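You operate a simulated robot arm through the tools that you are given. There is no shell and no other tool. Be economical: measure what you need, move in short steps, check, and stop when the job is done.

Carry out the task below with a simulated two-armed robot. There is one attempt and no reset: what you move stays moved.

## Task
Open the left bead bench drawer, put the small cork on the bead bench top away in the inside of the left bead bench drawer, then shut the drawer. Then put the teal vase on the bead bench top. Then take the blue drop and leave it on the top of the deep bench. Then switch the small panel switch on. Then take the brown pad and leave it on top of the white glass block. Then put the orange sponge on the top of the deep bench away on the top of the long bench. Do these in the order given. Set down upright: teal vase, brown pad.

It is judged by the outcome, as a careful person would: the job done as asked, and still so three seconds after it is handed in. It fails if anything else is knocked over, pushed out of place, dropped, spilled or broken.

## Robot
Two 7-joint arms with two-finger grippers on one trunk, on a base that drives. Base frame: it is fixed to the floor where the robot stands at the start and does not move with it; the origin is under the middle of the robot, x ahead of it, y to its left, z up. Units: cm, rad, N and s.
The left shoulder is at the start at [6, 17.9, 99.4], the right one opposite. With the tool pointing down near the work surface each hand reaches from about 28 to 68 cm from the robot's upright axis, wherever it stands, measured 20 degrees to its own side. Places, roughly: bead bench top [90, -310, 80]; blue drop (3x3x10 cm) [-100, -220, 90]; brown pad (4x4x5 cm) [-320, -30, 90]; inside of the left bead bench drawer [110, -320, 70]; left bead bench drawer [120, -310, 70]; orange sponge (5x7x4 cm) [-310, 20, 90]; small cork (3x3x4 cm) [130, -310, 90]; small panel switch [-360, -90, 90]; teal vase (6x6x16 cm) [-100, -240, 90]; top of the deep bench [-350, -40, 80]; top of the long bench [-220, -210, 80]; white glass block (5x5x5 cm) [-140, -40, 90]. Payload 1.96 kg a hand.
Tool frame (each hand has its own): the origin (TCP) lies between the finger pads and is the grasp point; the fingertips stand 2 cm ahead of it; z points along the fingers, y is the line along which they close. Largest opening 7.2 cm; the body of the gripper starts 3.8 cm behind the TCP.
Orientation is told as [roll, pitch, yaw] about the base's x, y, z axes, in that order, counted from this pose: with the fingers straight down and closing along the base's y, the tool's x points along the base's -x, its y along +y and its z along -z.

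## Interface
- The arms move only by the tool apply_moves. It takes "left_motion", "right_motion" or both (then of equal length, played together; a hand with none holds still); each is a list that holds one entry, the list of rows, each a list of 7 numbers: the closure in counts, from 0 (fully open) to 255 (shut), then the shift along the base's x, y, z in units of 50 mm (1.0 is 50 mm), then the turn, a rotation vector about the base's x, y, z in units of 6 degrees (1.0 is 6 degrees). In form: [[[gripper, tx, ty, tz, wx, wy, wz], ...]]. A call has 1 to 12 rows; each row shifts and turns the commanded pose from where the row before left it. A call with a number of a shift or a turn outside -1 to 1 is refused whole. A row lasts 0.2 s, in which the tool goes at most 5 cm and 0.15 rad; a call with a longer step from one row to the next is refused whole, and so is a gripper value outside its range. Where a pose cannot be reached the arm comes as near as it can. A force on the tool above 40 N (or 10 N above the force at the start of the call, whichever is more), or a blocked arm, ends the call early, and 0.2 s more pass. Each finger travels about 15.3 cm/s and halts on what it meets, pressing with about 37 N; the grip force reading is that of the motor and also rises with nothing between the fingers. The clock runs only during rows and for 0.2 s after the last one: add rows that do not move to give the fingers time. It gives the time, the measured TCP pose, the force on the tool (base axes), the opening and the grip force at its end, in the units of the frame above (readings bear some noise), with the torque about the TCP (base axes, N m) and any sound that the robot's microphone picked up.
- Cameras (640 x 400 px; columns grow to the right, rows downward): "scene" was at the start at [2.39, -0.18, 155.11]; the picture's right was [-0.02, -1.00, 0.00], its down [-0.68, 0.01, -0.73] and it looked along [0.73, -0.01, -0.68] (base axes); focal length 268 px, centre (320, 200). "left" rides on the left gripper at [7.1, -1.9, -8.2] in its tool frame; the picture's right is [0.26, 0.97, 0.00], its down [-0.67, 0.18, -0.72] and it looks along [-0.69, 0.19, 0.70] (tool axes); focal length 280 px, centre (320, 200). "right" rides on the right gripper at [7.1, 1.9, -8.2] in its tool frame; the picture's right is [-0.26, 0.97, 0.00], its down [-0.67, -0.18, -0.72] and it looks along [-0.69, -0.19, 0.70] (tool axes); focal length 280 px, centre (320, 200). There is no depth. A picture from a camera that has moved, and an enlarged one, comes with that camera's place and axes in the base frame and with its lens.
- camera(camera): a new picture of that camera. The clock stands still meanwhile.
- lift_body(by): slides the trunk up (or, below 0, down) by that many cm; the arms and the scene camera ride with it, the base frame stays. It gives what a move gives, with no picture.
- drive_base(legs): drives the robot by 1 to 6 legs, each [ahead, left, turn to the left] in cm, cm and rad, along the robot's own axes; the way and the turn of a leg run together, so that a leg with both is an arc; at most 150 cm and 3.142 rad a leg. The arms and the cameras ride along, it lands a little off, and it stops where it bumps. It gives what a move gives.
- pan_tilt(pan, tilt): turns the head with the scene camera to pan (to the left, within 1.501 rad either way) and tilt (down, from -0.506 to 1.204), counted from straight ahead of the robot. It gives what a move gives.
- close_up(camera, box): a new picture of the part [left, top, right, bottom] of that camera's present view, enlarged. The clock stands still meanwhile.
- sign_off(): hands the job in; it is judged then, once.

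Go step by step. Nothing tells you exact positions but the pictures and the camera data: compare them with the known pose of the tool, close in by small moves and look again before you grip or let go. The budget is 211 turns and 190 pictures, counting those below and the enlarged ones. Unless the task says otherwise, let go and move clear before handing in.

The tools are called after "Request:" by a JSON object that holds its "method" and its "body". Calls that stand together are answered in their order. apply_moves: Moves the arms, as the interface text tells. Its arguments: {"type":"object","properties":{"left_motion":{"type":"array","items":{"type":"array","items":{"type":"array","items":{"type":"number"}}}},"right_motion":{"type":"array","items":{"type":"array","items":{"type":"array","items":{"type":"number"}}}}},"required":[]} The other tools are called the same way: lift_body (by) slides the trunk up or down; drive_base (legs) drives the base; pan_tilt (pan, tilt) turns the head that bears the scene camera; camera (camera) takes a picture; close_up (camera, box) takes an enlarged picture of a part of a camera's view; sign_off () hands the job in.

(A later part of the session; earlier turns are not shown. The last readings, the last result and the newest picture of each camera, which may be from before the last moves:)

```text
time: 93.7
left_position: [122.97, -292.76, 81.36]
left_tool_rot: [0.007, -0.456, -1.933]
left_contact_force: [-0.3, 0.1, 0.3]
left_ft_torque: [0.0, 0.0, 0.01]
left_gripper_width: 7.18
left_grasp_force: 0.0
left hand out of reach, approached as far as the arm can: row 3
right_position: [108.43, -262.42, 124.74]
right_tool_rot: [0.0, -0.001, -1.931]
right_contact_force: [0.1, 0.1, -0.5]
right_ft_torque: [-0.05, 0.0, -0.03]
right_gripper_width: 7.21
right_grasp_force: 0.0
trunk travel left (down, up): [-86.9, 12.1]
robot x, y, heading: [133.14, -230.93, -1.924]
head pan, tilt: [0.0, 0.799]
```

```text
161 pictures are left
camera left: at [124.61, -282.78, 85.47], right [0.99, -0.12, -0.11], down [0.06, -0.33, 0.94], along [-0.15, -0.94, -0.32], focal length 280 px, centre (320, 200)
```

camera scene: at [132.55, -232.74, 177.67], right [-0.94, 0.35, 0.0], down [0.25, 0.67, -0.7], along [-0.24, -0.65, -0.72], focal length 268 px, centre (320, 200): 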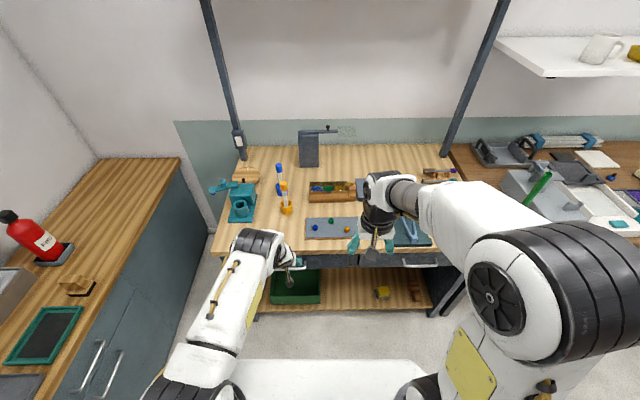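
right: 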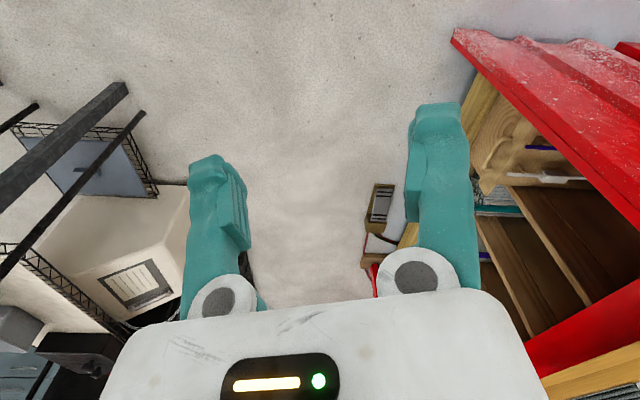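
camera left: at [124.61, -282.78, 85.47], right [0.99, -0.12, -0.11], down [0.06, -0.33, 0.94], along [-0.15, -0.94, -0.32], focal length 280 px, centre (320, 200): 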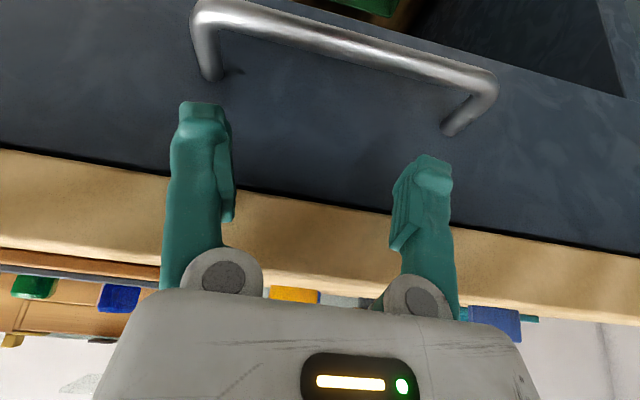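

Request:
{"method": "apply_moves", "body": {"left_motion": [[[0, 0.05, 0.12, 0.8, 0, 0, 0], [0, 0.05, 0.12, 0.8, 0, 0, 0], [0, 0.05, 0.12, 0.8, 0, 0, 0], [0, 0.05, 0.12, 0.6, 0, 0, 0], [0, 0, 0, 0, 0, 0, 0]]]}}

Request:
{"method": "lift_body", "body": {"by": -14}}

```text
time: 94.9
left_position: [124.57, -290.1, 95.7]
left_tool_rot: [0.01, -0.449, -1.933]
left_contact_force: [0.1, 0.3, -0.2]
left_ft_torque: [0.0, -0.04, -0.01]
left_gripper_width: 7.22
left_grasp_force: 0.0
right_position: [108.55, -262.55, 124.82]
right_tool_rot: [0.0, 0.001, -1.93]
right_contact_force: [-0.1, -0.6, -0.4]
right_ft_torque: [0.03, -0.01, -0.06]
right_gripper_width: 7.2
right_grasp_force: 0.2
trunk travel left (down, up): [-86.9, 12.1]
robot x, y, heading: [133.23, -230.87, -1.922]
head pan, tilt: [0.0, 0.799]
```

```text
time: 96.6
left_position: [124.57, -289.94, 81.73]
left_tool_rot: [0.01, -0.448, -1.933]
left_contact_force: [0.4, -0.5, -0.2]
left_ft_torque: [-0.01, 0.0, 0.02]
left_gripper_width: 7.2
left_grasp_force: 0.0
right_position: [108.61, -262.48, 110.8]
right_tool_rot: [0.0, -0.001, -1.926]
right_contact_force: [-1.0, 1.1, 0.3]
right_ft_torque: [0.01, 0.0, -0.01]
right_gripper_width: 7.22
right_grasp_force: 0.1
trunk travel left (down, up): [-72.9, 26.1]
robot x, y, heading: [133.52, -230.87, -1.926]
head pan, tilt: [0.0, 0.799]
```

Request:
{"method": "apply_moves", "body": {"left_motion": [[[0, -0.154, -0.412, 0, 0, 0, 0], [0, -0.072, -0.191, -0.434, 0, 0, 0], [0, -0.072, -0.191, -0.434, 0, 0, 0], [0, -0.072, -0.191, -0.434, 0, 0, 0], [0, 0, 0, 0, 0, 0, 0]]]}}

Request:
{"method": "camera", "body": {"camera": "left"}}

```text
time: 97.5
left_position: [123.26, -293.54, 78.09]
left_tool_rot: [0.01, -0.476, -1.931]
left_contact_force: [23.1, 65.7, 54.5]
left_ft_torque: [-5.43, 1.0, 1.07]
left_gripper_width: 7.19
left_grasp_force: 0.1
right_position: [109.05, -260.93, 111.44]
right_tool_rot: [-0.001, -0.014, -1.927]
right_contact_force: [0.5, -0.4, 0.6]
right_ft_torque: [0.0, -0.04, 0.0]
right_gripper_width: 7.2
right_grasp_force: 0.1
trunk travel left (down, up): [-72.9, 26.1]
robot x, y, heading: [133.25, -230.77, -1.923]
head pan, tilt: [0.0, 0.799]
stopped in row 4 (left hand): the force on the tool passed its limit at 66 N (the readings are from after the stop); the commanded pose is now the measured one
```

```text
160 pictures are left
camera left: at [124.75, -283.58, 82.01], right [0.99, -0.12, -0.11], down [0.07, -0.32, 0.95], along [-0.15, -0.94, -0.3], focal length 280 px, centre (320, 200)
```

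left: 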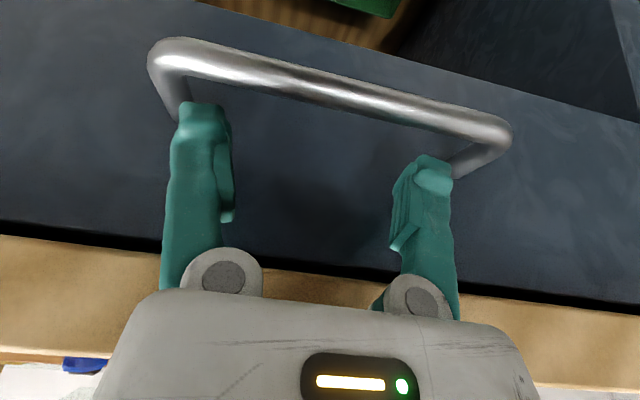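

The gripper's body touched the table edge. I back off, tilt further to 45° and narrow the fingers, then slide in again.

Request:
{"method": "apply_moves", "body": {"left_motion": [[[113, 0.19, 0.52, 0.5, 0, 0, 0], [113, 0.19, 0.52, 0.58, 0, 0, 0], [113, -0.02, -0.05, -0.19, -0.937, 0.35, 0], [113, -0.02, -0.05, -0.19, -0.937, 0.35, 0], [113, -0.01, -0.03, -0.18, -0.937, 0.35, 0], [113, 0, 0, 0, 0, 0, 0], [113, 0, 0, 0, 0, 0, 0]]]}}

Request:
{"method": "camera", "body": {"camera": "left"}}

```text
time: 99.1
left_position: [124.53, -290.27, 79.55]
left_tool_rot: [0.013, -0.777, -1.933]
left_contact_force: [-0.5, 0.3, -0.1]
left_ft_torque: [0.01, 0.01, 0.03]
left_gripper_width: 4.01
left_grasp_force: 0.0
right_position: [108.65, -262.34, 110.81]
right_tool_rot: [0.0, -0.001, -1.931]
right_contact_force: [-0.4, 0.2, 0.0]
right_ft_torque: [-0.02, 0.0, 0.0]
right_gripper_width: 7.21
right_grasp_force: 0.0
trunk travel left (down, up): [-72.9, 26.1]
robot x, y, heading: [133.49, -230.63, -1.932]
head pan, tilt: [0.0, 0.799]
```

```text
159 pictures are left
camera left: at [126.37, -279.44, 80.35], right [0.97, -0.16, -0.18], down [0.17, -0.04, 0.98], along [-0.16, -0.99, -0.01], focal length 280 px, centre (320, 200)
```

left: 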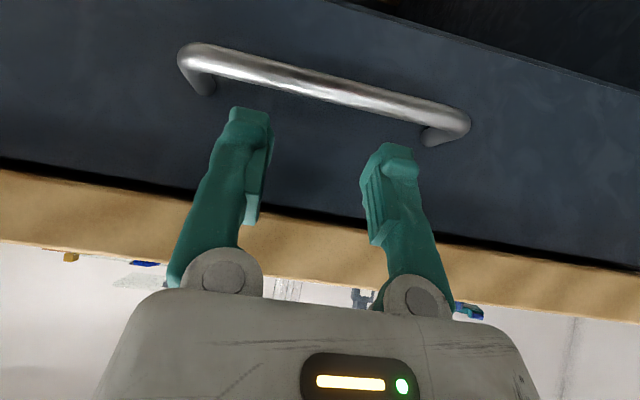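

Request:
{"method": "apply_moves", "body": {"left_motion": [[[113, -0.105, -0.281, -0.29, 0, 0, 0], [113, -0.105, -0.281, -0.29, 0, 0, 0], [113, -0.105, -0.281, -0.29, 0, 0, 0], [113, 0, 0, 0, 0, 0, 0]]]}}

Request:
{"method": "camera", "body": {"camera": "left"}}

```text
time: 100.1
left_position: [123.21, -294.01, 75.31]
left_tool_rot: [0.013, -0.775, -1.934]
left_contact_force: [7.7, 26.5, 10.1]
left_ft_torque: [-0.12, -0.26, 0.73]
left_gripper_width: 4.01
left_grasp_force: 0.0
right_position: [108.69, -261.95, 111.03]
right_tool_rot: [0.0, -0.004, -1.925]
right_contact_force: [0.2, 0.1, -0.5]
right_ft_torque: [0.03, -0.02, 0.04]
right_gripper_width: 7.19
right_grasp_force: 0.2
trunk travel left (down, up): [-72.9, 26.1]
robot x, y, heading: [133.29, -230.77, -1.928]
head pan, tilt: [0.0, 0.799]
```

```text
158 pictures are left
camera left: at [124.97, -283.28, 76.09], right [0.97, -0.16, -0.17], down [0.17, -0.04, 0.98], along [-0.16, -0.99, -0.01], focal length 280 px, centre (320, 200)
```

left: 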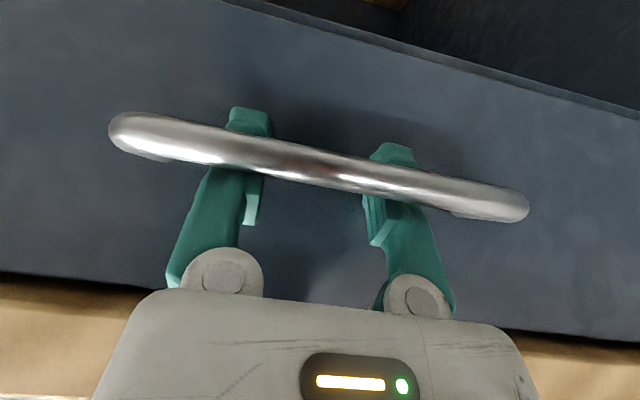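

The fingers are hooked behind the bar. I pull straight back.

Request:
{"method": "apply_moves", "body": {"left_motion": [[[113, 0.07, 0.187, 0, 0, 0, 0], [113, 0.14, 0.375, 0, 0, 0, 0], [113, 0.14, 0.375, 0, 0, 0, 0], [113, 0.14, 0.375, 0, 0, 0, 0], [113, 0.14, 0.375, 0, 0, 0, 0]]]}}

Request:
{"method": "camera", "body": {"camera": "scene"}}

```text
time: 101.3
left_position: [126.06, -285.84, 75.25]
left_tool_rot: [0.013, -0.78, -1.934]
left_contact_force: [-5.9, 2.7, 17.9]
left_ft_torque: [0.29, 0.16, 0.37]
left_gripper_width: 4.01
left_grasp_force: 0.3
right_position: [108.46, -262.38, 110.93]
right_tool_rot: [0.0, -0.003, -1.929]
right_contact_force: [-0.4, -0.4, 0.7]
right_ft_torque: [0.01, -0.01, 0.01]
right_gripper_width: 7.21
right_grasp_force: 0.0
trunk travel left (down, up): [-72.9, 26.1]
robot x, y, heading: [133.29, -230.68, -1.93]
head pan, tilt: [0.0, 0.799]
```

```text
157 pictures are left
camera scene: at [132.54, -232.47, 163.68], right [-0.94, 0.35, 0.0], down [0.25, 0.67, -0.7], along [-0.24, -0.65, -0.72], focal length 268 px, centre (320, 200)
```

scene: 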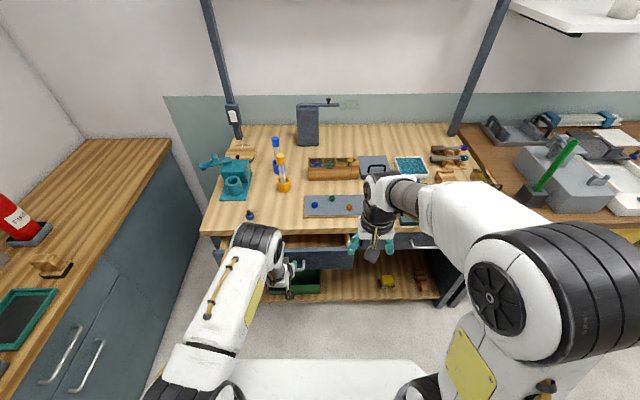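

It is opening. I keep pulling.

Request:
{"method": "apply_moves", "body": {"left_motion": [[[113, 0.14, 0.375, 0, 0, 0, 0], [113, 0.14, 0.375, 0, 0, 0, 0], [113, 0.14, 0.375, 0, 0, 0, 0], [113, 0.14, 0.375, 0, 0, 0, 0], [113, 0.14, 0.375, 0, 0, 0, 0], [113, 0, 0, 0, 0, 0, 0]]]}}

Request:
{"method": "camera", "body": {"camera": "scene"}}

```text
time: 102.7
left_position: [129.44, -276.35, 75.22]
left_tool_rot: [0.012, -0.779, -1.935]
left_contact_force: [-14.6, 4.9, 23.7]
left_ft_torque: [0.51, 0.44, 0.69]
left_gripper_width: 4.04
left_grasp_force: 0.4
right_position: [108.6, -262.23, 110.83]
right_tool_rot: [0.002, -0.001, -1.929]
right_contact_force: [0.8, 0.4, -1.1]
right_ft_torque: [-0.03, -0.01, -0.01]
right_gripper_width: 7.21
right_grasp_force: 0.0
trunk travel left (down, up): [-72.9, 26.1]
robot x, y, heading: [133.33, -231.06, -1.931]
head pan, tilt: [0.0, 0.799]
```

```text
156 pictures are left
camera scene: at [132.39, -232.42, 163.68], right [-0.94, 0.35, 0.0], down [0.25, 0.67, -0.7], along [-0.24, -0.65, -0.72], focal length 268 px, centre (320, 200)
```

scene: 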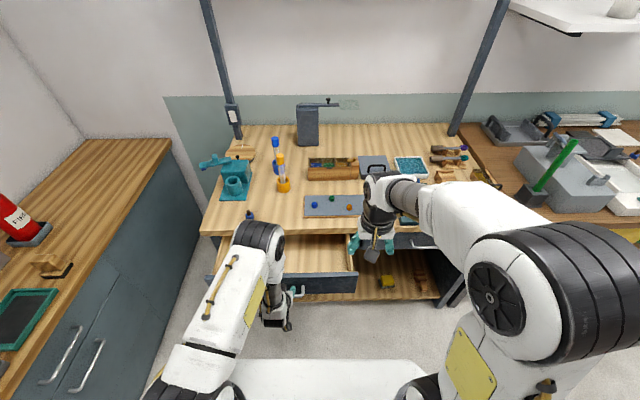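

Drawer is open about 19 cm, wide enough. I unhook and raise the hand clear, straightening it downward.

Request:
{"method": "apply_moves", "body": {"left_motion": [[[113, -0.06, -0.16, 0, 0, 0, 0], [113, 0.1, 0.27, 0.3, 0, 0, 0], [113, 0.1, 0.27, 0.3, 0, 0, 0], [113, 0.1, 0.27, 0.3, 0, 0, 0], [60, 0, 0, 0.9, 0, 0, 0], [0, 0, 0, 0.9, 0.937, -0.35, 0], [0, 0, 0, 0.9, 0.937, -0.35, 0], [0, 0, 0, 0.9, 0.937, -0.35, 0], [0, 0, 0, 0.5, 0.937, -0.35, 0], [0, 0, 0, 0, 0.937, -0.35, 0], [0, 0, 0, 0, 0.937, -0.35, 0], [0, 0, 0, 0, 0.937, -0.35, 0]]]}}

Request:
{"method": "camera", "body": {"camera": "scene"}}

```text
time: 105.3
left_position: [130.76, -273.49, 100.12]
left_tool_rot: [0.01, -0.039, -1.933]
left_contact_force: [0.5, -0.7, -0.5]
left_ft_torque: [0.01, 0.01, -0.01]
left_gripper_width: 7.21
left_grasp_force: 0.1
right_position: [108.58, -262.43, 110.87]
right_tool_rot: [-0.001, 0.001, -1.927]
right_contact_force: [-0.5, 0.1, -0.4]
right_ft_torque: [0.01, 0.01, 0.0]
right_gripper_width: 7.2
right_grasp_force: 0.0
trunk travel left (down, up): [-72.9, 26.1]
robot x, y, heading: [133.27, -230.88, -1.924]
head pan, tilt: [0.0, 0.799]
```

```text
155 pictures are left
camera scene: at [132.58, -232.85, 163.66], right [-0.94, 0.35, 0.0], down [0.25, 0.67, -0.7], along [-0.24, -0.65, -0.72], focal length 268 px, centre (320, 200)
```

scene: 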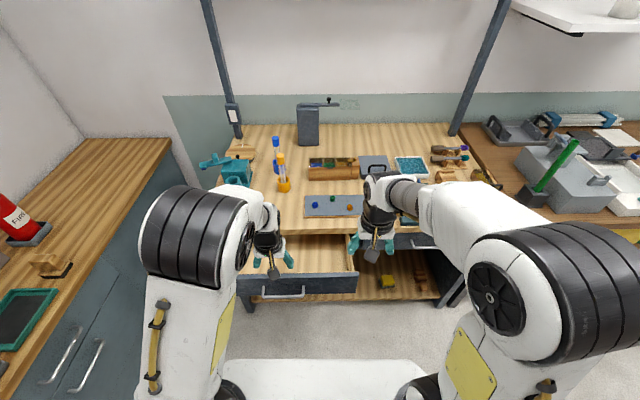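

Request:
{"method": "drive_base", "body": {"legs": [[9, 6, 0]]}}

Request:
{"method": "camera", "body": {"camera": "scene"}}

Request:
{"method": "camera", "body": {"camera": "left"}}

```text
time: 106.5
left_position: [133.33, -283.79, 100.27]
left_tool_rot: [0.008, -0.044, -1.932]
left_contact_force: [0.1, -0.2, -0.2]
left_ft_torque: [0.02, -0.03, 0.03]
left_gripper_width: 7.2
left_grasp_force: 0.0
right_position: [111.09, -272.89, 110.73]
right_tool_rot: [0.0, 0.0, -1.927]
right_contact_force: [-0.1, -0.1, 0.4]
right_ft_torque: [0.04, 0.0, 0.04]
right_gripper_width: 7.18
right_grasp_force: 0.0
trunk travel left (down, up): [-72.9, 26.1]
robot x, y, heading: [136.04, -241.27, -1.928]
head pan, tilt: [0.0, 0.799]
```

```text
154 pictures are left
camera scene: at [135.07, -243.27, 163.66], right [-0.94, 0.35, 0.0], down [0.25, 0.67, -0.7], along [-0.24, -0.65, -0.72], focal length 268 px, centre (320, 200)
```

scene: 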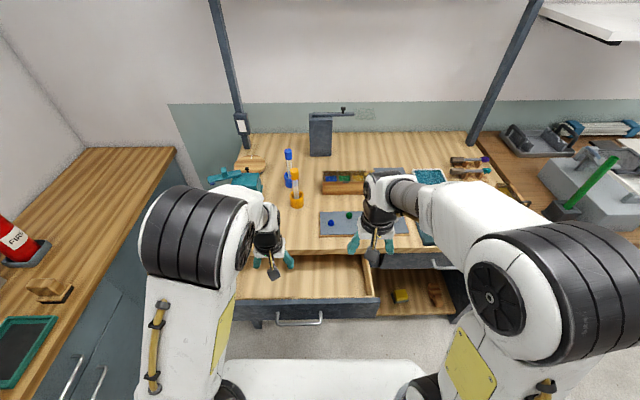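

```text
153 pictures are left
camera left: at [133.98, -276.22, 107.95], right [1.0, -0.1, 0.0], down [-0.06, -0.66, 0.75], along [-0.07, -0.74, -0.67], focal length 280 px, centre (320, 200)
```

left: 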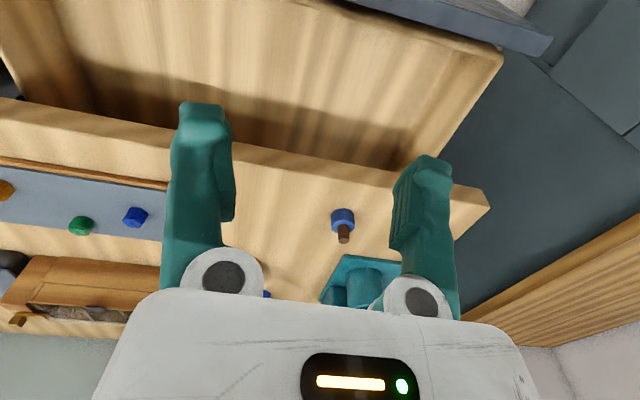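

Request:
{"method": "apply_moves", "body": {"left_motion": [[[0, 0.03, -0.83, 0, 0, 0, 0], [0, 0.03, -0.83, 0, 0, 0, 0], [0, 0.03, -0.83, 0, 0, 0, 0], [0, 0.03, -0.83, -0.4, 0, 0, 0], [0, 0.03, -0.83, -0.6, 0, 0, 0], [0, 0, 0, 0, 0, 0, 0]]]}}

Request:
{"method": "camera", "body": {"camera": "left"}}

```text
refused: row 5 steps farther than a row can; nothing moved
```

```text
152 pictures are left
camera left: at [133.98, -276.22, 107.95], right [1.0, -0.1, 0.0], down [-0.06, -0.66, 0.75], along [-0.07, -0.74, -0.67], focal length 280 px, centre (320, 200)
```

left: 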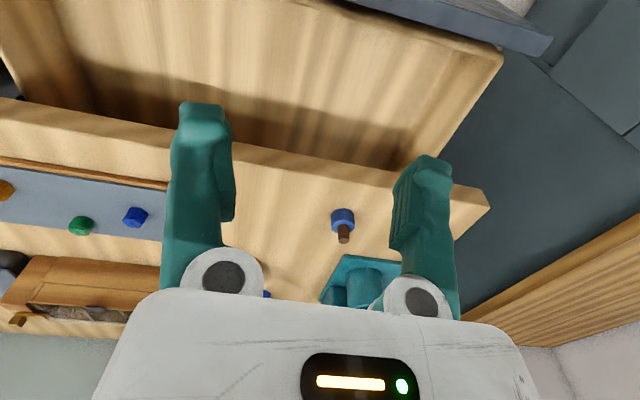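

Request:
{"method": "apply_moves", "body": {"left_motion": [[[0, 0.03, -0.83, 0, 0, 0, 0], [0, 0.03, -0.83, 0, 0, 0, 0], [0, 0.03, -0.83, 0, 0, 0, 0], [0, 0.03, -0.83, -0.2, 0, 0, 0], [0, 0.03, -0.83, -0.4, 0, 0, 0], [0, 0, 0, -0.4, 0, 0, 0], [0, 0, 0, 0, 0, 0, 0]]]}}

Request:
{"method": "camera", "body": {"camera": "left"}}

```text
time: 108.1
left_position: [134.11, -304.56, 95.17]
left_tool_rot: [0.007, -0.044, -1.931]
left_contact_force: [-0.5, 0.4, -0.5]
left_ft_torque: [0.0, 0.01, 0.03]
left_gripper_width: 7.18
left_grasp_force: 0.0
right_position: [111.13, -272.88, 110.77]
right_tool_rot: [0.0, -0.001, -1.927]
right_contact_force: [-0.6, -0.3, -0.5]
right_ft_torque: [0.0, -0.01, -0.03]
right_gripper_width: 7.2
right_grasp_force: 0.1
trunk travel left (down, up): [-72.9, 26.1]
robot x, y, heading: [135.67, -241.47, -1.928]
head pan, tilt: [0.0, 0.799]
```

```text
151 pictures are left
camera left: at [134.78, -296.92, 102.97], right [1.0, -0.09, 0.0], down [-0.06, -0.66, 0.75], along [-0.07, -0.74, -0.67], focal length 280 px, centre (320, 200)
```

left: 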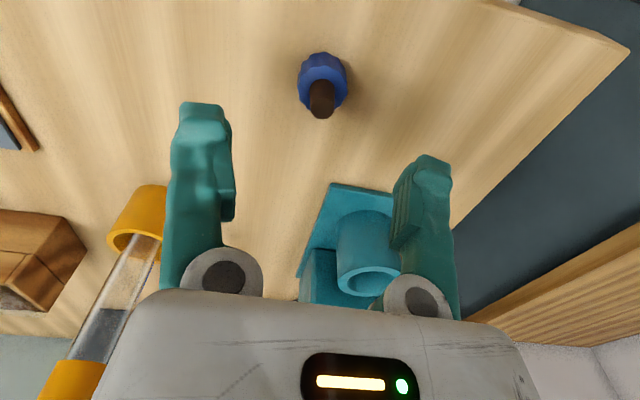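

The cork is centred below the fingers. I lower and grip it.

Request:
{"method": "apply_moves", "body": {"left_motion": [[[0, 0, 0, -0.6, 0, 0, 0], [0, 0, 0, -0.6, 0, 0, 0], [0, 0, 0, -0.5, 0, 0, 0], [0, 0, 0, 0, 0, 0, 0]]]}}

Request:
{"method": "apply_moves", "body": {"left_motion": [[[120, 0, 0, 0, 0, 0, 0], [180, 0, 0, 0, 0, 0, 0], [230, 0, 0, 0, 0, 0, 0], [230, 0, 0, 0, 0, 0, 0]]]}}

Request:
{"method": "camera", "body": {"camera": "left"}}

```text
time: 109.1
left_position: [134.06, -304.59, 86.7]
left_tool_rot: [0.009, -0.044, -1.93]
left_contact_force: [0.7, -0.4, 8.6]
left_ft_torque: [0.13, 0.34, -0.02]
left_gripper_width: 7.2
left_grasp_force: 0.1
right_position: [111.2, -272.93, 110.92]
right_tool_rot: [0.0, 0.0, -1.926]
right_contact_force: [0.0, 0.0, -0.3]
right_ft_torque: [-0.01, 0.03, -0.02]
right_gripper_width: 7.18
right_grasp_force: 0.0
trunk travel left (down, up): [-72.9, 26.1]
robot x, y, heading: [135.62, -241.37, -1.93]
head pan, tilt: [0.0, 0.799]
```

```text
time: 110.1
left_position: [134.07, -304.34, 87.06]
left_tool_rot: [0.012, -0.048, -1.931]
left_contact_force: [-8.7, -0.7, 29.5]
left_ft_torque: [0.34, 0.67, 0.03]
left_gripper_width: 2.55
left_grasp_force: 37.3
right_position: [110.93, -272.5, 110.89]
right_tool_rot: [0.002, -0.002, -1.927]
right_contact_force: [0.6, 0.3, 0.8]
right_ft_torque: [-0.01, -0.03, -0.04]
right_gripper_width: 7.19
right_grasp_force: 0.1
trunk travel left (down, up): [-72.9, 26.1]
robot x, y, heading: [135.83, -241.38, -1.929]
head pan, tilt: [0.0, 0.799]
```

```text
150 pictures are left
camera left: at [134.66, -296.72, 94.71], right [1.0, -0.09, 0.0], down [-0.06, -0.66, 0.75], along [-0.07, -0.75, -0.66], focal length 280 px, centre (320, 200)
```

left: 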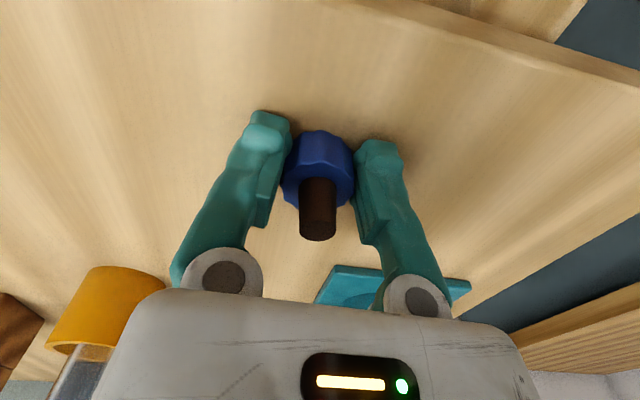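

The cork is held. I lift it and carry it over the open drawer.

Request:
{"method": "apply_moves", "body": {"left_motion": [[[230, 0, 0, 0.8, 0, 0, 0], [230, 0, 0, 0.8, 0, 0, 0], [230, -0.245, 0.8, 0, 0, 0, 0], [230, -0.245, 0.8, 0, 0, 0, 0], [230, -0.245, 0.8, 0, 0, 0, 0], [230, -0.245, 0.8, 0, 0, 0, 0], [230, 0, 0, 0, 0, 0, 0]]]}}

Request:
{"method": "camera", "body": {"camera": "left"}}

Request:
{"method": "camera", "body": {"camera": "scene"}}

```text
time: 111.7
left_position: [129.13, -288.57, 94.7]
left_tool_rot: [0.008, -0.042, -1.93]
left_contact_force: [0.5, 1.2, 0.2]
left_ft_torque: [-0.01, -0.01, 0.03]
left_gripper_width: 2.52
left_grasp_force: 36.7
right_position: [111.1, -272.95, 110.82]
right_tool_rot: [-0.001, 0.002, -1.927]
right_contact_force: [-0.4, 0.7, 0.3]
right_ft_torque: [0.08, 0.01, -0.01]
right_gripper_width: 7.18
right_grasp_force: 0.2
trunk travel left (down, up): [-72.9, 26.1]
robot x, y, heading: [135.74, -241.43, -1.926]
head pan, tilt: [0.0, 0.799]
```

```text
149 pictures are left
camera left: at [129.87, -280.97, 102.5], right [1.0, -0.09, 0.0], down [-0.06, -0.66, 0.74], along [-0.07, -0.74, -0.67], focal length 280 px, centre (320, 200)
```

left: 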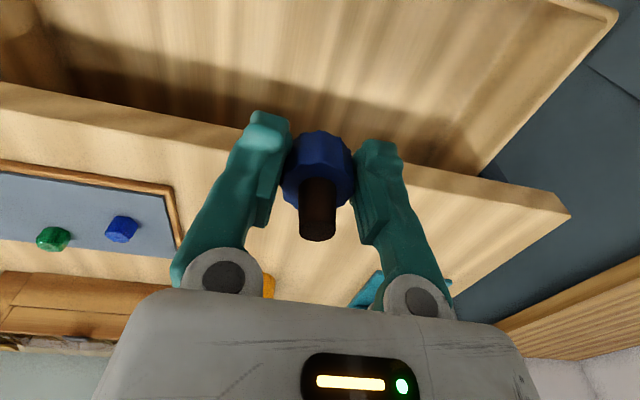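

```text
148 pictures are left
camera scene: at [135.1, -243.36, 163.66], right [-0.94, 0.35, 0.0], down [0.25, 0.67, -0.7], along [-0.24, -0.65, -0.72], focal length 268 px, centre (320, 200)
```

scene: 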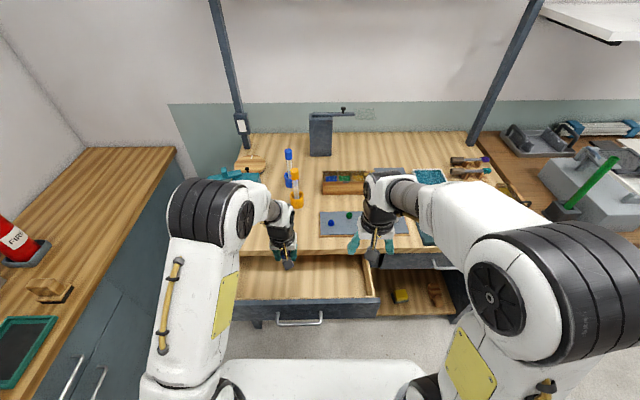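

Request:
{"method": "apply_moves", "body": {"left_motion": [[[230, 0, 0, -0.8, 0, 0, 0], [230, 0, 0, -0.8, 0, 0, 0], [230, 0, 0, -0.8, 0, 0, 0], [230, 0, 0, -0.8, 0, 0, 0], [230, 0, 0, -0.4, 0, 0, 0], [230, 0, 0, 0, 0, 0, 0]]]}}

Request:
{"method": "camera", "body": {"camera": "left"}}

```text
time: 113.1
left_position: [129.17, -288.6, 76.57]
left_tool_rot: [0.009, -0.045, -1.932]
left_contact_force: [-0.8, 0.4, 0.7]
left_ft_torque: [-0.01, 0.02, 0.02]
left_gripper_width: 2.53
left_grasp_force: 36.7
right_position: [111.05, -272.89, 110.78]
right_tool_rot: [0.001, 0.001, -1.927]
right_contact_force: [0.4, 0.5, 0.1]
right_ft_torque: [0.01, 0.02, 0.0]
right_gripper_width: 7.21
right_grasp_force: 0.1
trunk travel left (down, up): [-72.9, 26.1]
robot x, y, heading: [135.92, -241.34, -1.924]
head pan, tilt: [0.0, 0.799]
```

```text
147 pictures are left
camera left: at [129.9, -280.96, 84.4], right [1.0, -0.1, 0.0], down [-0.06, -0.66, 0.75], along [-0.07, -0.74, -0.67], focal length 280 px, centre (320, 200)
```

left: 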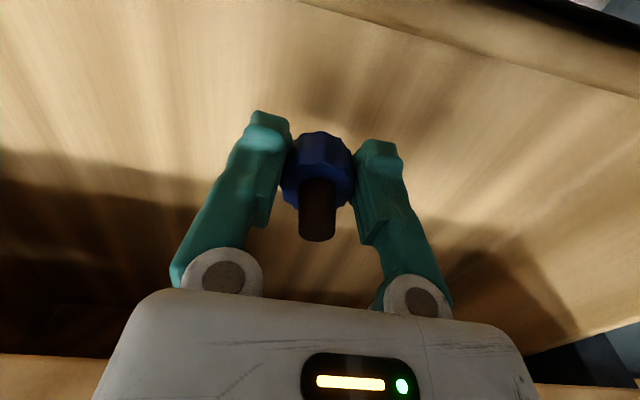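

Still no contact; I lower gently until it touches.

Request:
{"method": "apply_moves", "body": {"left_motion": [[[230, 0, 0, -0.2, 0, 0, 0], [230, 0, 0, -0.2, 0, 0, 0], [230, 0, 0, -0.2, 0, 0, 0], [230, 0, 0, 0, 0, 0, 0]]]}}

```text
time: 113.9
left_position: [129.17, -288.77, 74.25]
left_tool_rot: [0.008, -0.049, -1.932]
left_contact_force: [1.7, -0.3, 20.3]
left_ft_torque: [1.7, -0.22, -0.1]
left_gripper_width: 2.52
left_grasp_force: 37.9
right_position: [111.23, -272.81, 110.7]
right_tool_rot: [0.001, 0.0, -1.926]
right_contact_force: [0.7, 0.2, 0.5]
right_ft_torque: [-0.02, 0.0, 0.01]
right_gripper_width: 7.22
right_grasp_force: 0.0
trunk travel left (down, up): [-72.9, 26.1]
robot x, y, heading: [135.98, -241.3, -1.927]
head pan, tilt: [0.0, 0.799]
stopped in row 4 (left hand): the force on the tool passed its limit at 52 N (the readings are from after the stop); the commanded pose is now the measured one
```

The hand's camera housing seems to have met the drawer front. I lift a little, shift 3.5 cm deeper, and lower again.

Request:
{"method": "apply_moves", "body": {"left_motion": [[[230, 0, 0, 0.3, 0, 0, 0], [230, -0.123, -0.328, 0, 0, 0, 0], [230, -0.123, -0.328, 0, 0, 0, 0], [230, 0, 0, 0, 0, 0, 0]]]}}

Request:
{"method": "camera", "body": {"camera": "scene"}}

Request:
{"method": "camera", "body": {"camera": "left"}}

```text
time: 114.9
left_position: [127.89, -292.02, 75.54]
left_tool_rot: [0.009, -0.044, -1.932]
left_contact_force: [2.6, 7.7, -2.2]
left_ft_torque: [-0.42, 0.13, 0.09]
left_gripper_width: 2.51
left_grasp_force: 37.3
right_position: [111.11, -272.83, 110.75]
right_tool_rot: [0.002, 0.0, -1.927]
right_contact_force: [0.8, 0.0, -0.1]
right_ft_torque: [-0.01, 0.02, -0.01]
right_gripper_width: 7.22
right_grasp_force: 0.1
trunk travel left (down, up): [-72.9, 26.1]
robot x, y, heading: [135.89, -241.36, -1.925]
head pan, tilt: [0.0, 0.799]
```

```text
146 pictures are left
camera scene: at [135.11, -243.15, 163.66], right [-0.94, 0.35, 0.0], down [0.25, 0.67, -0.7], along [-0.24, -0.65, -0.72], focal length 268 px, centre (320, 200)
```

scene: 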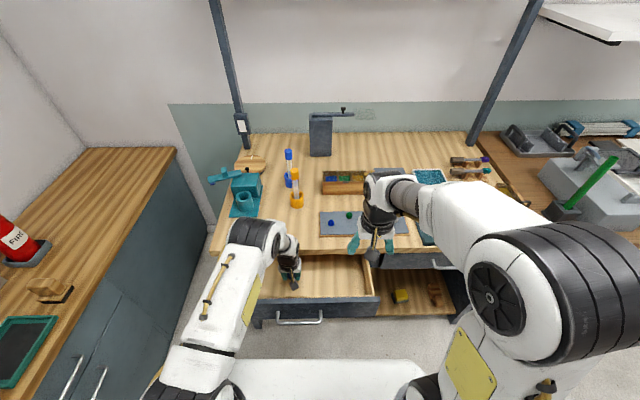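

```text
145 pictures are left
camera left: at [128.61, -284.36, 83.29], right [1.0, -0.1, 0.0], down [-0.06, -0.66, 0.75], along [-0.07, -0.74, -0.67], focal length 280 px, centre (320, 200)
```

left: 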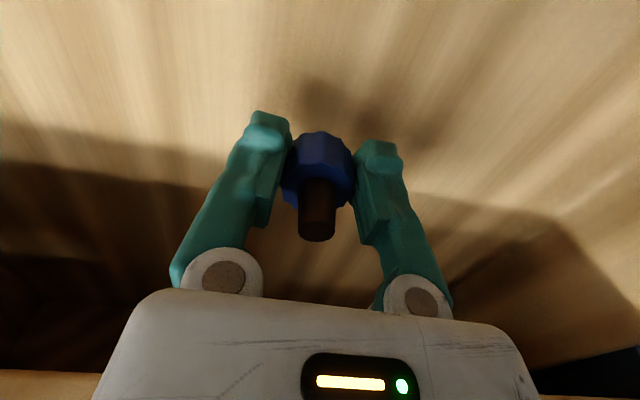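

Request:
{"method": "apply_moves", "body": {"left_motion": [[[230, 0.05, 0.13, 0, 0, 0, 0], [230, 0, 0, -0.2, 0, 0, 0], [230, 0, 0, -0.2, 0, 0, 0], [230, 0, 0, -0.2, 0, 0, 0], [230, 0, 0, 0, 0, 0, 0]]]}}

```text
time: 116.1
left_position: [128.11, -291.45, 72.42]
left_tool_rot: [0.009, -0.045, -1.932]
left_contact_force: [0.3, 0.2, -0.7]
left_ft_torque: [0.03, 0.03, 0.0]
left_gripper_width: 2.56
left_grasp_force: 37.1
right_position: [111.11, -272.89, 110.78]
right_tool_rot: [0.001, 0.0, -1.927]
right_contact_force: [0.3, 0.3, 0.6]
right_ft_torque: [-0.01, 0.02, 0.0]
right_gripper_width: 7.2
right_grasp_force: 0.1
trunk travel left (down, up): [-72.9, 26.1]
robot x, y, heading: [135.67, -241.21, -1.926]
head pan, tilt: [0.0, 0.799]
```

Request:
{"method": "apply_moves", "body": {"left_motion": [[[230, 0, 0, -0.16, 0, 0, 0], [230, 0, 0, -0.16, 0, 0, 0], [230, 0, 0, -0.16, 0, 0, 0], [230, 0, 0, -0.16, 0, 0, 0], [230, 0, 0, 0, 0, 0, 0]]]}}

Request:
{"method": "camera", "body": {"camera": "left"}}

```text
time: 116.8
left_position: [128.01, -291.84, 71.29]
left_tool_rot: [0.007, -0.054, -1.93]
left_contact_force: [1.7, -0.3, 25.8]
left_ft_torque: [1.77, -0.17, -0.07]
left_gripper_width: 2.52
left_grasp_force: 37.3
right_position: [111.21, -272.85, 110.88]
right_tool_rot: [0.0, 0.001, -1.927]
right_contact_force: [0.2, 0.3, -0.8]
right_ft_torque: [0.01, -0.03, 0.0]
right_gripper_width: 7.2
right_grasp_force: 0.0
trunk travel left (down, up): [-72.9, 26.1]
robot x, y, heading: [135.72, -240.94, -1.924]
head pan, tilt: [0.0, 0.799]
stopped in row 3 (left hand): the force on the tool passed its limit at 55 N (the readings are from after the stop); the commanded pose is now the measured one
```

```text
144 pictures are left
camera left: at [128.68, -284.05, 79.01], right [1.0, -0.1, -0.01], down [-0.06, -0.66, 0.75], along [-0.08, -0.75, -0.66], focal length 280 px, centre (320, 200)
```

left: 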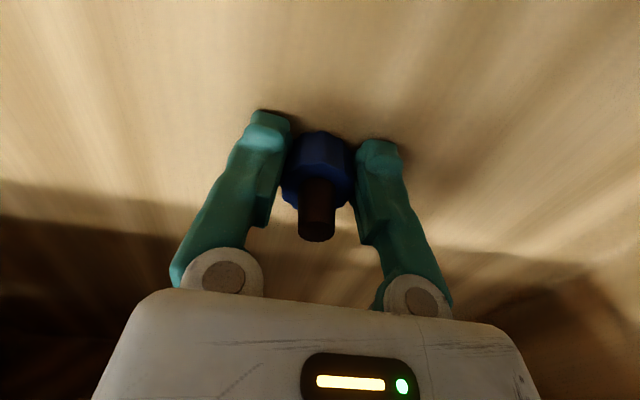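

The fingertips are just above the drawer floor; I release the cork and rise.

Request:
{"method": "apply_moves", "body": {"left_motion": [[[180, 0, 0, 0, 0, 0, 0], [120, 0, 0, 0, 0, 0, 0], [80, 0, 0, 0, 0, 0, 0], [80, 0, 0, 0, 0, 0, 0]]]}}

Request:
{"method": "apply_moves", "body": {"left_motion": [[[80, 0, 0, 0.4, 0, 0, 0], [80, 0, 0, 0.8, 0, 0, 0], [80, 0, 0, 0.8, 0, 0, 0], [80, 0, 0, 0.8, 0, 0, 0], [80, 0, 0, 0.8, 0, 0, 0], [80, 0.2, 0.53, 0.5, 0, 0, 0], [80, 0, 0, 0, 0, 0, 0]]]}}

Request:
{"method": "camera", "body": {"camera": "left"}}

```text
time: 117.9
left_position: [128.03, -291.98, 71.33]
left_tool_rot: [0.01, -0.058, -1.93]
left_contact_force: [7.4, -3.8, 23.6]
left_ft_torque: [0.32, 0.45, -0.19]
left_gripper_width: 4.52
left_grasp_force: 0.0
right_position: [111.15, -272.92, 110.69]
right_tool_rot: [-0.001, 0.0, -1.926]
right_contact_force: [0.8, 0.6, -0.3]
right_ft_torque: [0.01, 0.0, -0.02]
right_gripper_width: 7.2
right_grasp_force: 0.0
trunk travel left (down, up): [-72.9, 26.1]
robot x, y, heading: [135.69, -241.42, -1.924]
head pan, tilt: [0.0, 0.799]
stopped in row 4 (left hand): the force on the tool passed its limit at 41 N (the readings are from after the stop); the commanded pose is now the measured one
```

```text
time: 119.5
left_position: [129.05, -289.14, 91.61]
left_tool_rot: [0.008, -0.052, -1.933]
left_contact_force: [0.5, -1.3, 0.3]
left_ft_torque: [0.01, 0.0, 0.03]
left_gripper_width: 4.95
left_grasp_force: 0.1
right_position: [111.08, -273.07, 110.81]
right_tool_rot: [-0.001, 0.002, -1.925]
right_contact_force: [0.9, -0.1, 0.6]
right_ft_torque: [-0.01, -0.01, 0.03]
right_gripper_width: 7.17
right_grasp_force: 0.0
trunk travel left (down, up): [-72.9, 26.1]
robot x, y, heading: [135.88, -241.29, -1.926]
head pan, tilt: [0.0, 0.799]
```

```text
143 pictures are left
camera left: at [129.67, -281.49, 99.34], right [1.0, -0.1, 0.0], down [-0.06, -0.66, 0.75], along [-0.07, -0.75, -0.66], focal length 280 px, centre (320, 200)
```

left: 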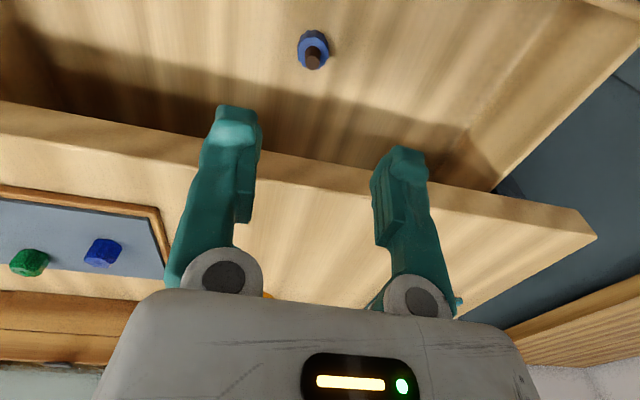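

The cork stands in the drawer. I back up, then push the drawer shut with closed fingers on the bar.

Request:
{"method": "drive_base", "body": {"legs": [[-13, 0, 0]]}}

Request:
{"method": "apply_moves", "body": {"left_motion": [[[255, 0.2, 0.5, 0, -0.937, 0.35, 0], [255, 0.2, 0.5, 0, -0.937, 0.35, 0], [255, 0, 0, 0, -0.937, 0.35, 0], [255, 0, 0, 0, 0, 0, 0]]]}}

Request:
{"method": "camera", "body": {"camera": "left"}}

```text
time: 120.8
left_position: [133.55, -277.05, 91.61]
left_tool_rot: [0.008, -0.05, -1.931]
left_contact_force: [-0.6, 0.4, -0.5]
left_ft_torque: [0.03, -0.03, -0.01]
left_gripper_width: 4.94
left_grasp_force: 0.0
right_position: [115.64, -260.89, 110.78]
right_tool_rot: [0.001, 0.001, -1.927]
right_contact_force: [0.0, -0.2, 0.4]
right_ft_torque: [0.02, -0.02, 0.02]
right_gripper_width: 7.2
right_grasp_force: 0.0
trunk travel left (down, up): [-72.9, 26.1]
robot x, y, heading: [140.29, -229.0, -1.927]
head pan, tilt: [0.0, 0.799]
```

```text
time: 121.8
left_position: [135.52, -272.0, 91.7]
left_tool_rot: [0.008, -0.367, -1.932]
left_contact_force: [-0.6, 0.2, -0.5]
left_ft_torque: [0.01, 0.0, -0.04]
left_gripper_width: 0.02
left_grasp_force: 29.3
right_position: [115.68, -260.88, 110.75]
right_tool_rot: [-0.001, 0.001, -1.925]
right_contact_force: [0.3, -0.3, 0.0]
right_ft_torque: [-0.04, 0.02, -0.03]
right_gripper_width: 7.2
right_grasp_force: 0.0
trunk travel left (down, up): [-72.9, 26.1]
robot x, y, heading: [140.67, -228.88, -1.924]
head pan, tilt: [0.0, 0.799]
```

```text
142 pictures are left
camera left: at [136.96, -262.38, 96.68], right [0.99, -0.11, -0.09], down [0.03, -0.41, 0.91], along [-0.13, -0.91, -0.4], focal length 280 px, centre (320, 200)
```

left: 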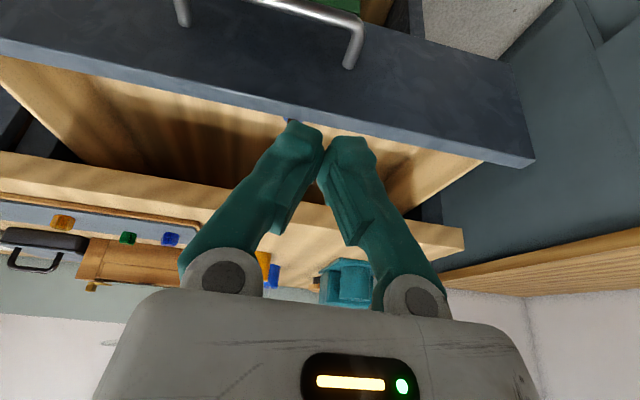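

Request:
{"method": "apply_moves", "body": {"left_motion": [[[255, -0.3, 0.2, -0.6, 0, 0, 0], [255, -0.29, 0.2, -0.7, 0, 0, 0], [255, 0, 0, -0.8, 0, 0, 0], [255, 0, 0, -0.8, 0, 0, 0], [255, 0, 0, -0.48, 0, 0, 0], [255, 0, 0, 0, 0, 0, 0]]]}}

Request:
{"method": "camera", "body": {"camera": "left"}}

```text
time: 123.2
left_position: [132.54, -270.05, 74.67]
left_tool_rot: [0.007, -0.365, -1.931]
left_contact_force: [0.2, -0.3, 0.4]
left_ft_torque: [0.0, -0.04, -0.03]
left_gripper_width: 0.01
left_grasp_force: 29.9
right_position: [115.65, -260.91, 110.77]
right_tool_rot: [-0.002, 0.001, -1.925]
right_contact_force: [-0.2, 0.7, 1.3]
right_ft_torque: [0.04, -0.01, -0.04]
right_gripper_width: 7.22
right_grasp_force: 0.0
trunk travel left (down, up): [-72.9, 26.1]
robot x, y, heading: [140.34, -229.35, -1.923]
head pan, tilt: [0.0, 0.799]
```

```text
141 pictures are left
camera left: at [133.96, -260.44, 79.7], right [0.99, -0.11, -0.09], down [0.03, -0.41, 0.91], along [-0.13, -0.91, -0.4], focal length 280 px, centre (320, 200)
```

left: 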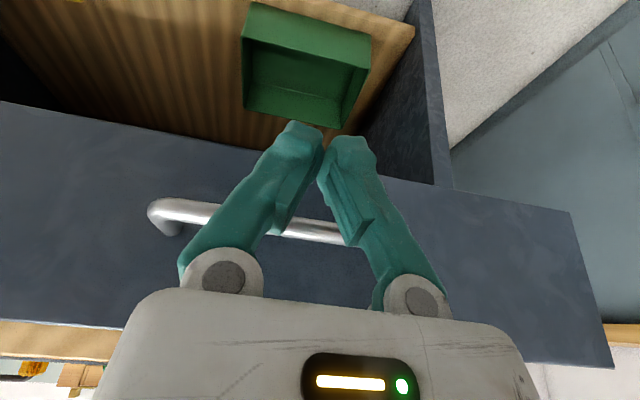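

Request:
{"method": "apply_moves", "body": {"left_motion": [[[255, -0.175, -0.468, 0, 0, 0, 0], [255, -0.14, -0.375, 0, 0, 0, 0], [255, -0.14, -0.375, 0, 0, 0, 0], [255, -0.14, -0.375, 0, 0, 0, 0], [255, -0.14, -0.375, 0, 0, 0, 0], [255, -0.14, -0.375, 0, 0, 0, 0], [255, -0.14, -0.375, 0, 0, 0, 0], [255, -0.14, -0.375, 0, 0, 0, 0], [255, 0, 0, 0, 0, 0, 0]]]}}

Request:
{"method": "camera", "body": {"camera": "left"}}

```text
time: 125.2
left_position: [126.93, -285.45, 74.76]
left_tool_rot: [0.011, -0.367, -1.932]
left_contact_force: [-0.5, 0.7, 0.5]
left_ft_torque: [0.01, 0.01, 0.01]
left_gripper_width: 0.0
left_grasp_force: 29.2
right_position: [115.72, -260.91, 110.88]
right_tool_rot: [0.0, 0.001, -1.926]
right_contact_force: [0.0, 0.2, -0.2]
right_ft_torque: [-0.01, 0.0, 0.03]
right_gripper_width: 7.22
right_grasp_force: 0.1
trunk travel left (down, up): [-72.9, 26.1]
robot x, y, heading: [140.52, -229.24, -1.927]
head pan, tilt: [0.0, 0.799]
```

```text
140 pictures are left
camera left: at [128.25, -275.9, 79.79], right [0.99, -0.11, -0.09], down [0.03, -0.41, 0.91], along [-0.13, -0.91, -0.4], focal length 280 px, centre (320, 200)
```

left: 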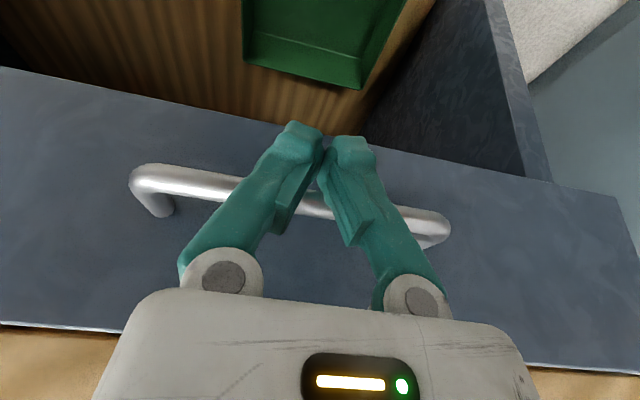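

Request:
{"method": "apply_moves", "body": {"left_motion": [[[255, -0.105, -0.281, 0, 0, 0, 0], [255, -0.105, -0.281, 0, 0, 0, 0], [255, -0.105, -0.281, 0, 0, 0, 0], [255, -0.07, -0.187, 0, 0, 0, 0], [255, -0.07, -0.187, 0, 0, 0, 0], [255, -0.07, -0.187, 0, 0, 0, 0], [255, 0, 0, 0, 0, 0, 0]]]}}

Request:
{"method": "camera", "body": {"camera": "left"}}

Request:
{"method": "camera", "body": {"camera": "scene"}}

```text
time: 126.8
left_position: [124.63, -291.24, 74.63]
left_tool_rot: [0.011, -0.355, -1.928]
left_contact_force: [13.6, 23.1, -25.4]
left_ft_torque: [0.23, -0.02, 0.29]
left_gripper_width: 0.59
left_grasp_force: 30.1
left hand out of reach, approached as far as the arm can: row 6
right_position: [115.71, -260.93, 110.78]
right_tool_rot: [-0.003, -0.001, -1.925]
right_contact_force: [-0.4, 0.3, 0.6]
right_ft_torque: [-0.01, -0.01, 0.02]
right_gripper_width: 7.21
right_grasp_force: 0.0
trunk travel left (down, up): [-72.9, 26.1]
robot x, y, heading: [140.33, -229.24, -1.927]
head pan, tilt: [0.0, 0.799]
```

```text
139 pictures are left
camera left: at [126.0, -281.75, 79.72], right [0.99, -0.1, -0.08], down [0.03, -0.42, 0.91], along [-0.13, -0.9, -0.41], focal length 280 px, centre (320, 200)
```

left: 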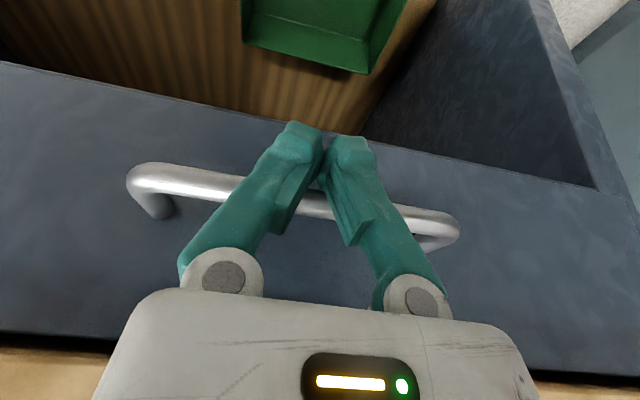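

```text
138 pictures are left
camera scene: at [139.74, -231.15, 163.62], right [-0.94, 0.35, 0.0], down [0.25, 0.67, -0.7], along [-0.24, -0.65, -0.72], focal length 268 px, centre (320, 200)
```

scene: 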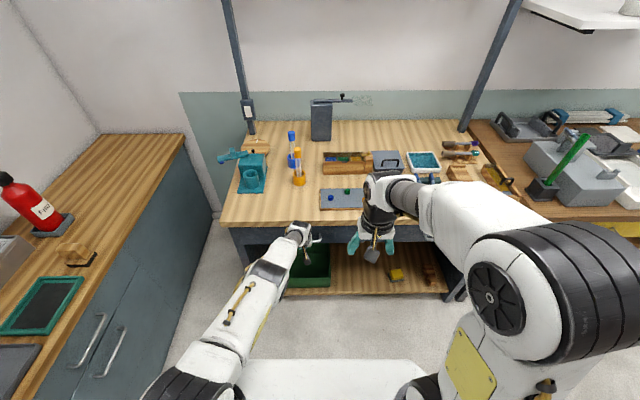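

Request:
{"method": "apply_moves", "body": {"left_motion": [[[255, -0.07, -0.187, 0, 0, 0, 0], [255, -0.07, -0.187, 0, 0, 0, 0], [255, 0, 0, 0, 0, 0, 0]]]}}

Request:
{"method": "apply_moves", "body": {"left_motion": [[[255, 0.21, 0.562, 0, 0, 0, 0], [255, 0.21, 0.562, 0, 0, 0, 0], [255, 0.21, 0.562, 0.3, 0, 0, 0], [255, 0.1, 0.28, 0.8, 0, 0, 0], [200, 0, 0, 0.9, 0.937, -0.35, 0], [100, 0, 0, 0.9, 0.937, -0.35, 0], [0, 0, 0, 0.9, 0.937, -0.35, 0], [0, 0, 0, 0.9, 0, 0, 0]]]}}

Request:
{"method": "camera", "body": {"camera": "scene"}}

```text
time: 127.4
left_position: [124.66, -291.19, 74.59]
left_tool_rot: [0.017, -0.347, -1.929]
left_contact_force: [2.1, 1.1, -6.9]
left_ft_torque: [0.11, -0.03, 0.06]
left_gripper_width: 0.0
left_grasp_force: 29.8
left hand out of reach, approached as far as the arm can: row 1, 2
right_position: [115.54, -260.97, 110.82]
right_tool_rot: [0.0, 0.002, -1.925]
right_contact_force: [0.5, 0.4, -0.1]
right_ft_torque: [0.03, -0.02, 0.02]
right_gripper_width: 7.2
right_grasp_force: 0.0
trunk travel left (down, up): [-72.9, 26.1]
robot x, y, heading: [139.97, -229.54, -1.924]
head pan, tilt: [0.0, 0.799]
stopped in row 3 (left hand): the force on the tool passed its limit at 48 N (the readings are from after the stop); the commanded pose is now the measured one
```

```text
time: 129.2
left_position: [128.21, -281.15, 98.3]
left_tool_rot: [0.013, -0.035, -1.929]
left_contact_force: [0.7, 0.2, -0.4]
left_ft_torque: [-0.04, 0.02, -0.01]
left_gripper_width: 7.19
left_grasp_force: 0.0
right_position: [115.71, -260.69, 111.02]
right_tool_rot: [0.001, 0.0, -1.925]
right_contact_force: [-0.3, 1.0, -0.2]
right_ft_torque: [-0.01, 0.04, -0.01]
right_gripper_width: 7.19
right_grasp_force: 0.1
trunk travel left (down, up): [-72.9, 26.1]
robot x, y, heading: [140.67, -229.06, -1.929]
head pan, tilt: [0.0, 0.799]
```

```text
137 pictures are left
camera scene: at [139.67, -230.97, 163.66], right [-0.94, 0.35, 0.0], down [0.25, 0.67, -0.7], along [-0.24, -0.65, -0.72], focal length 268 px, centre (320, 200)
```

scene: 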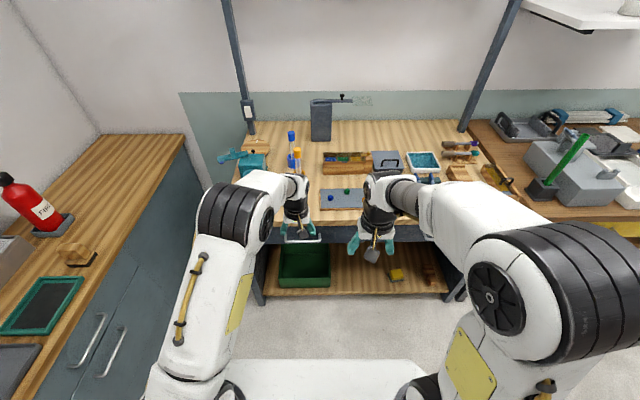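

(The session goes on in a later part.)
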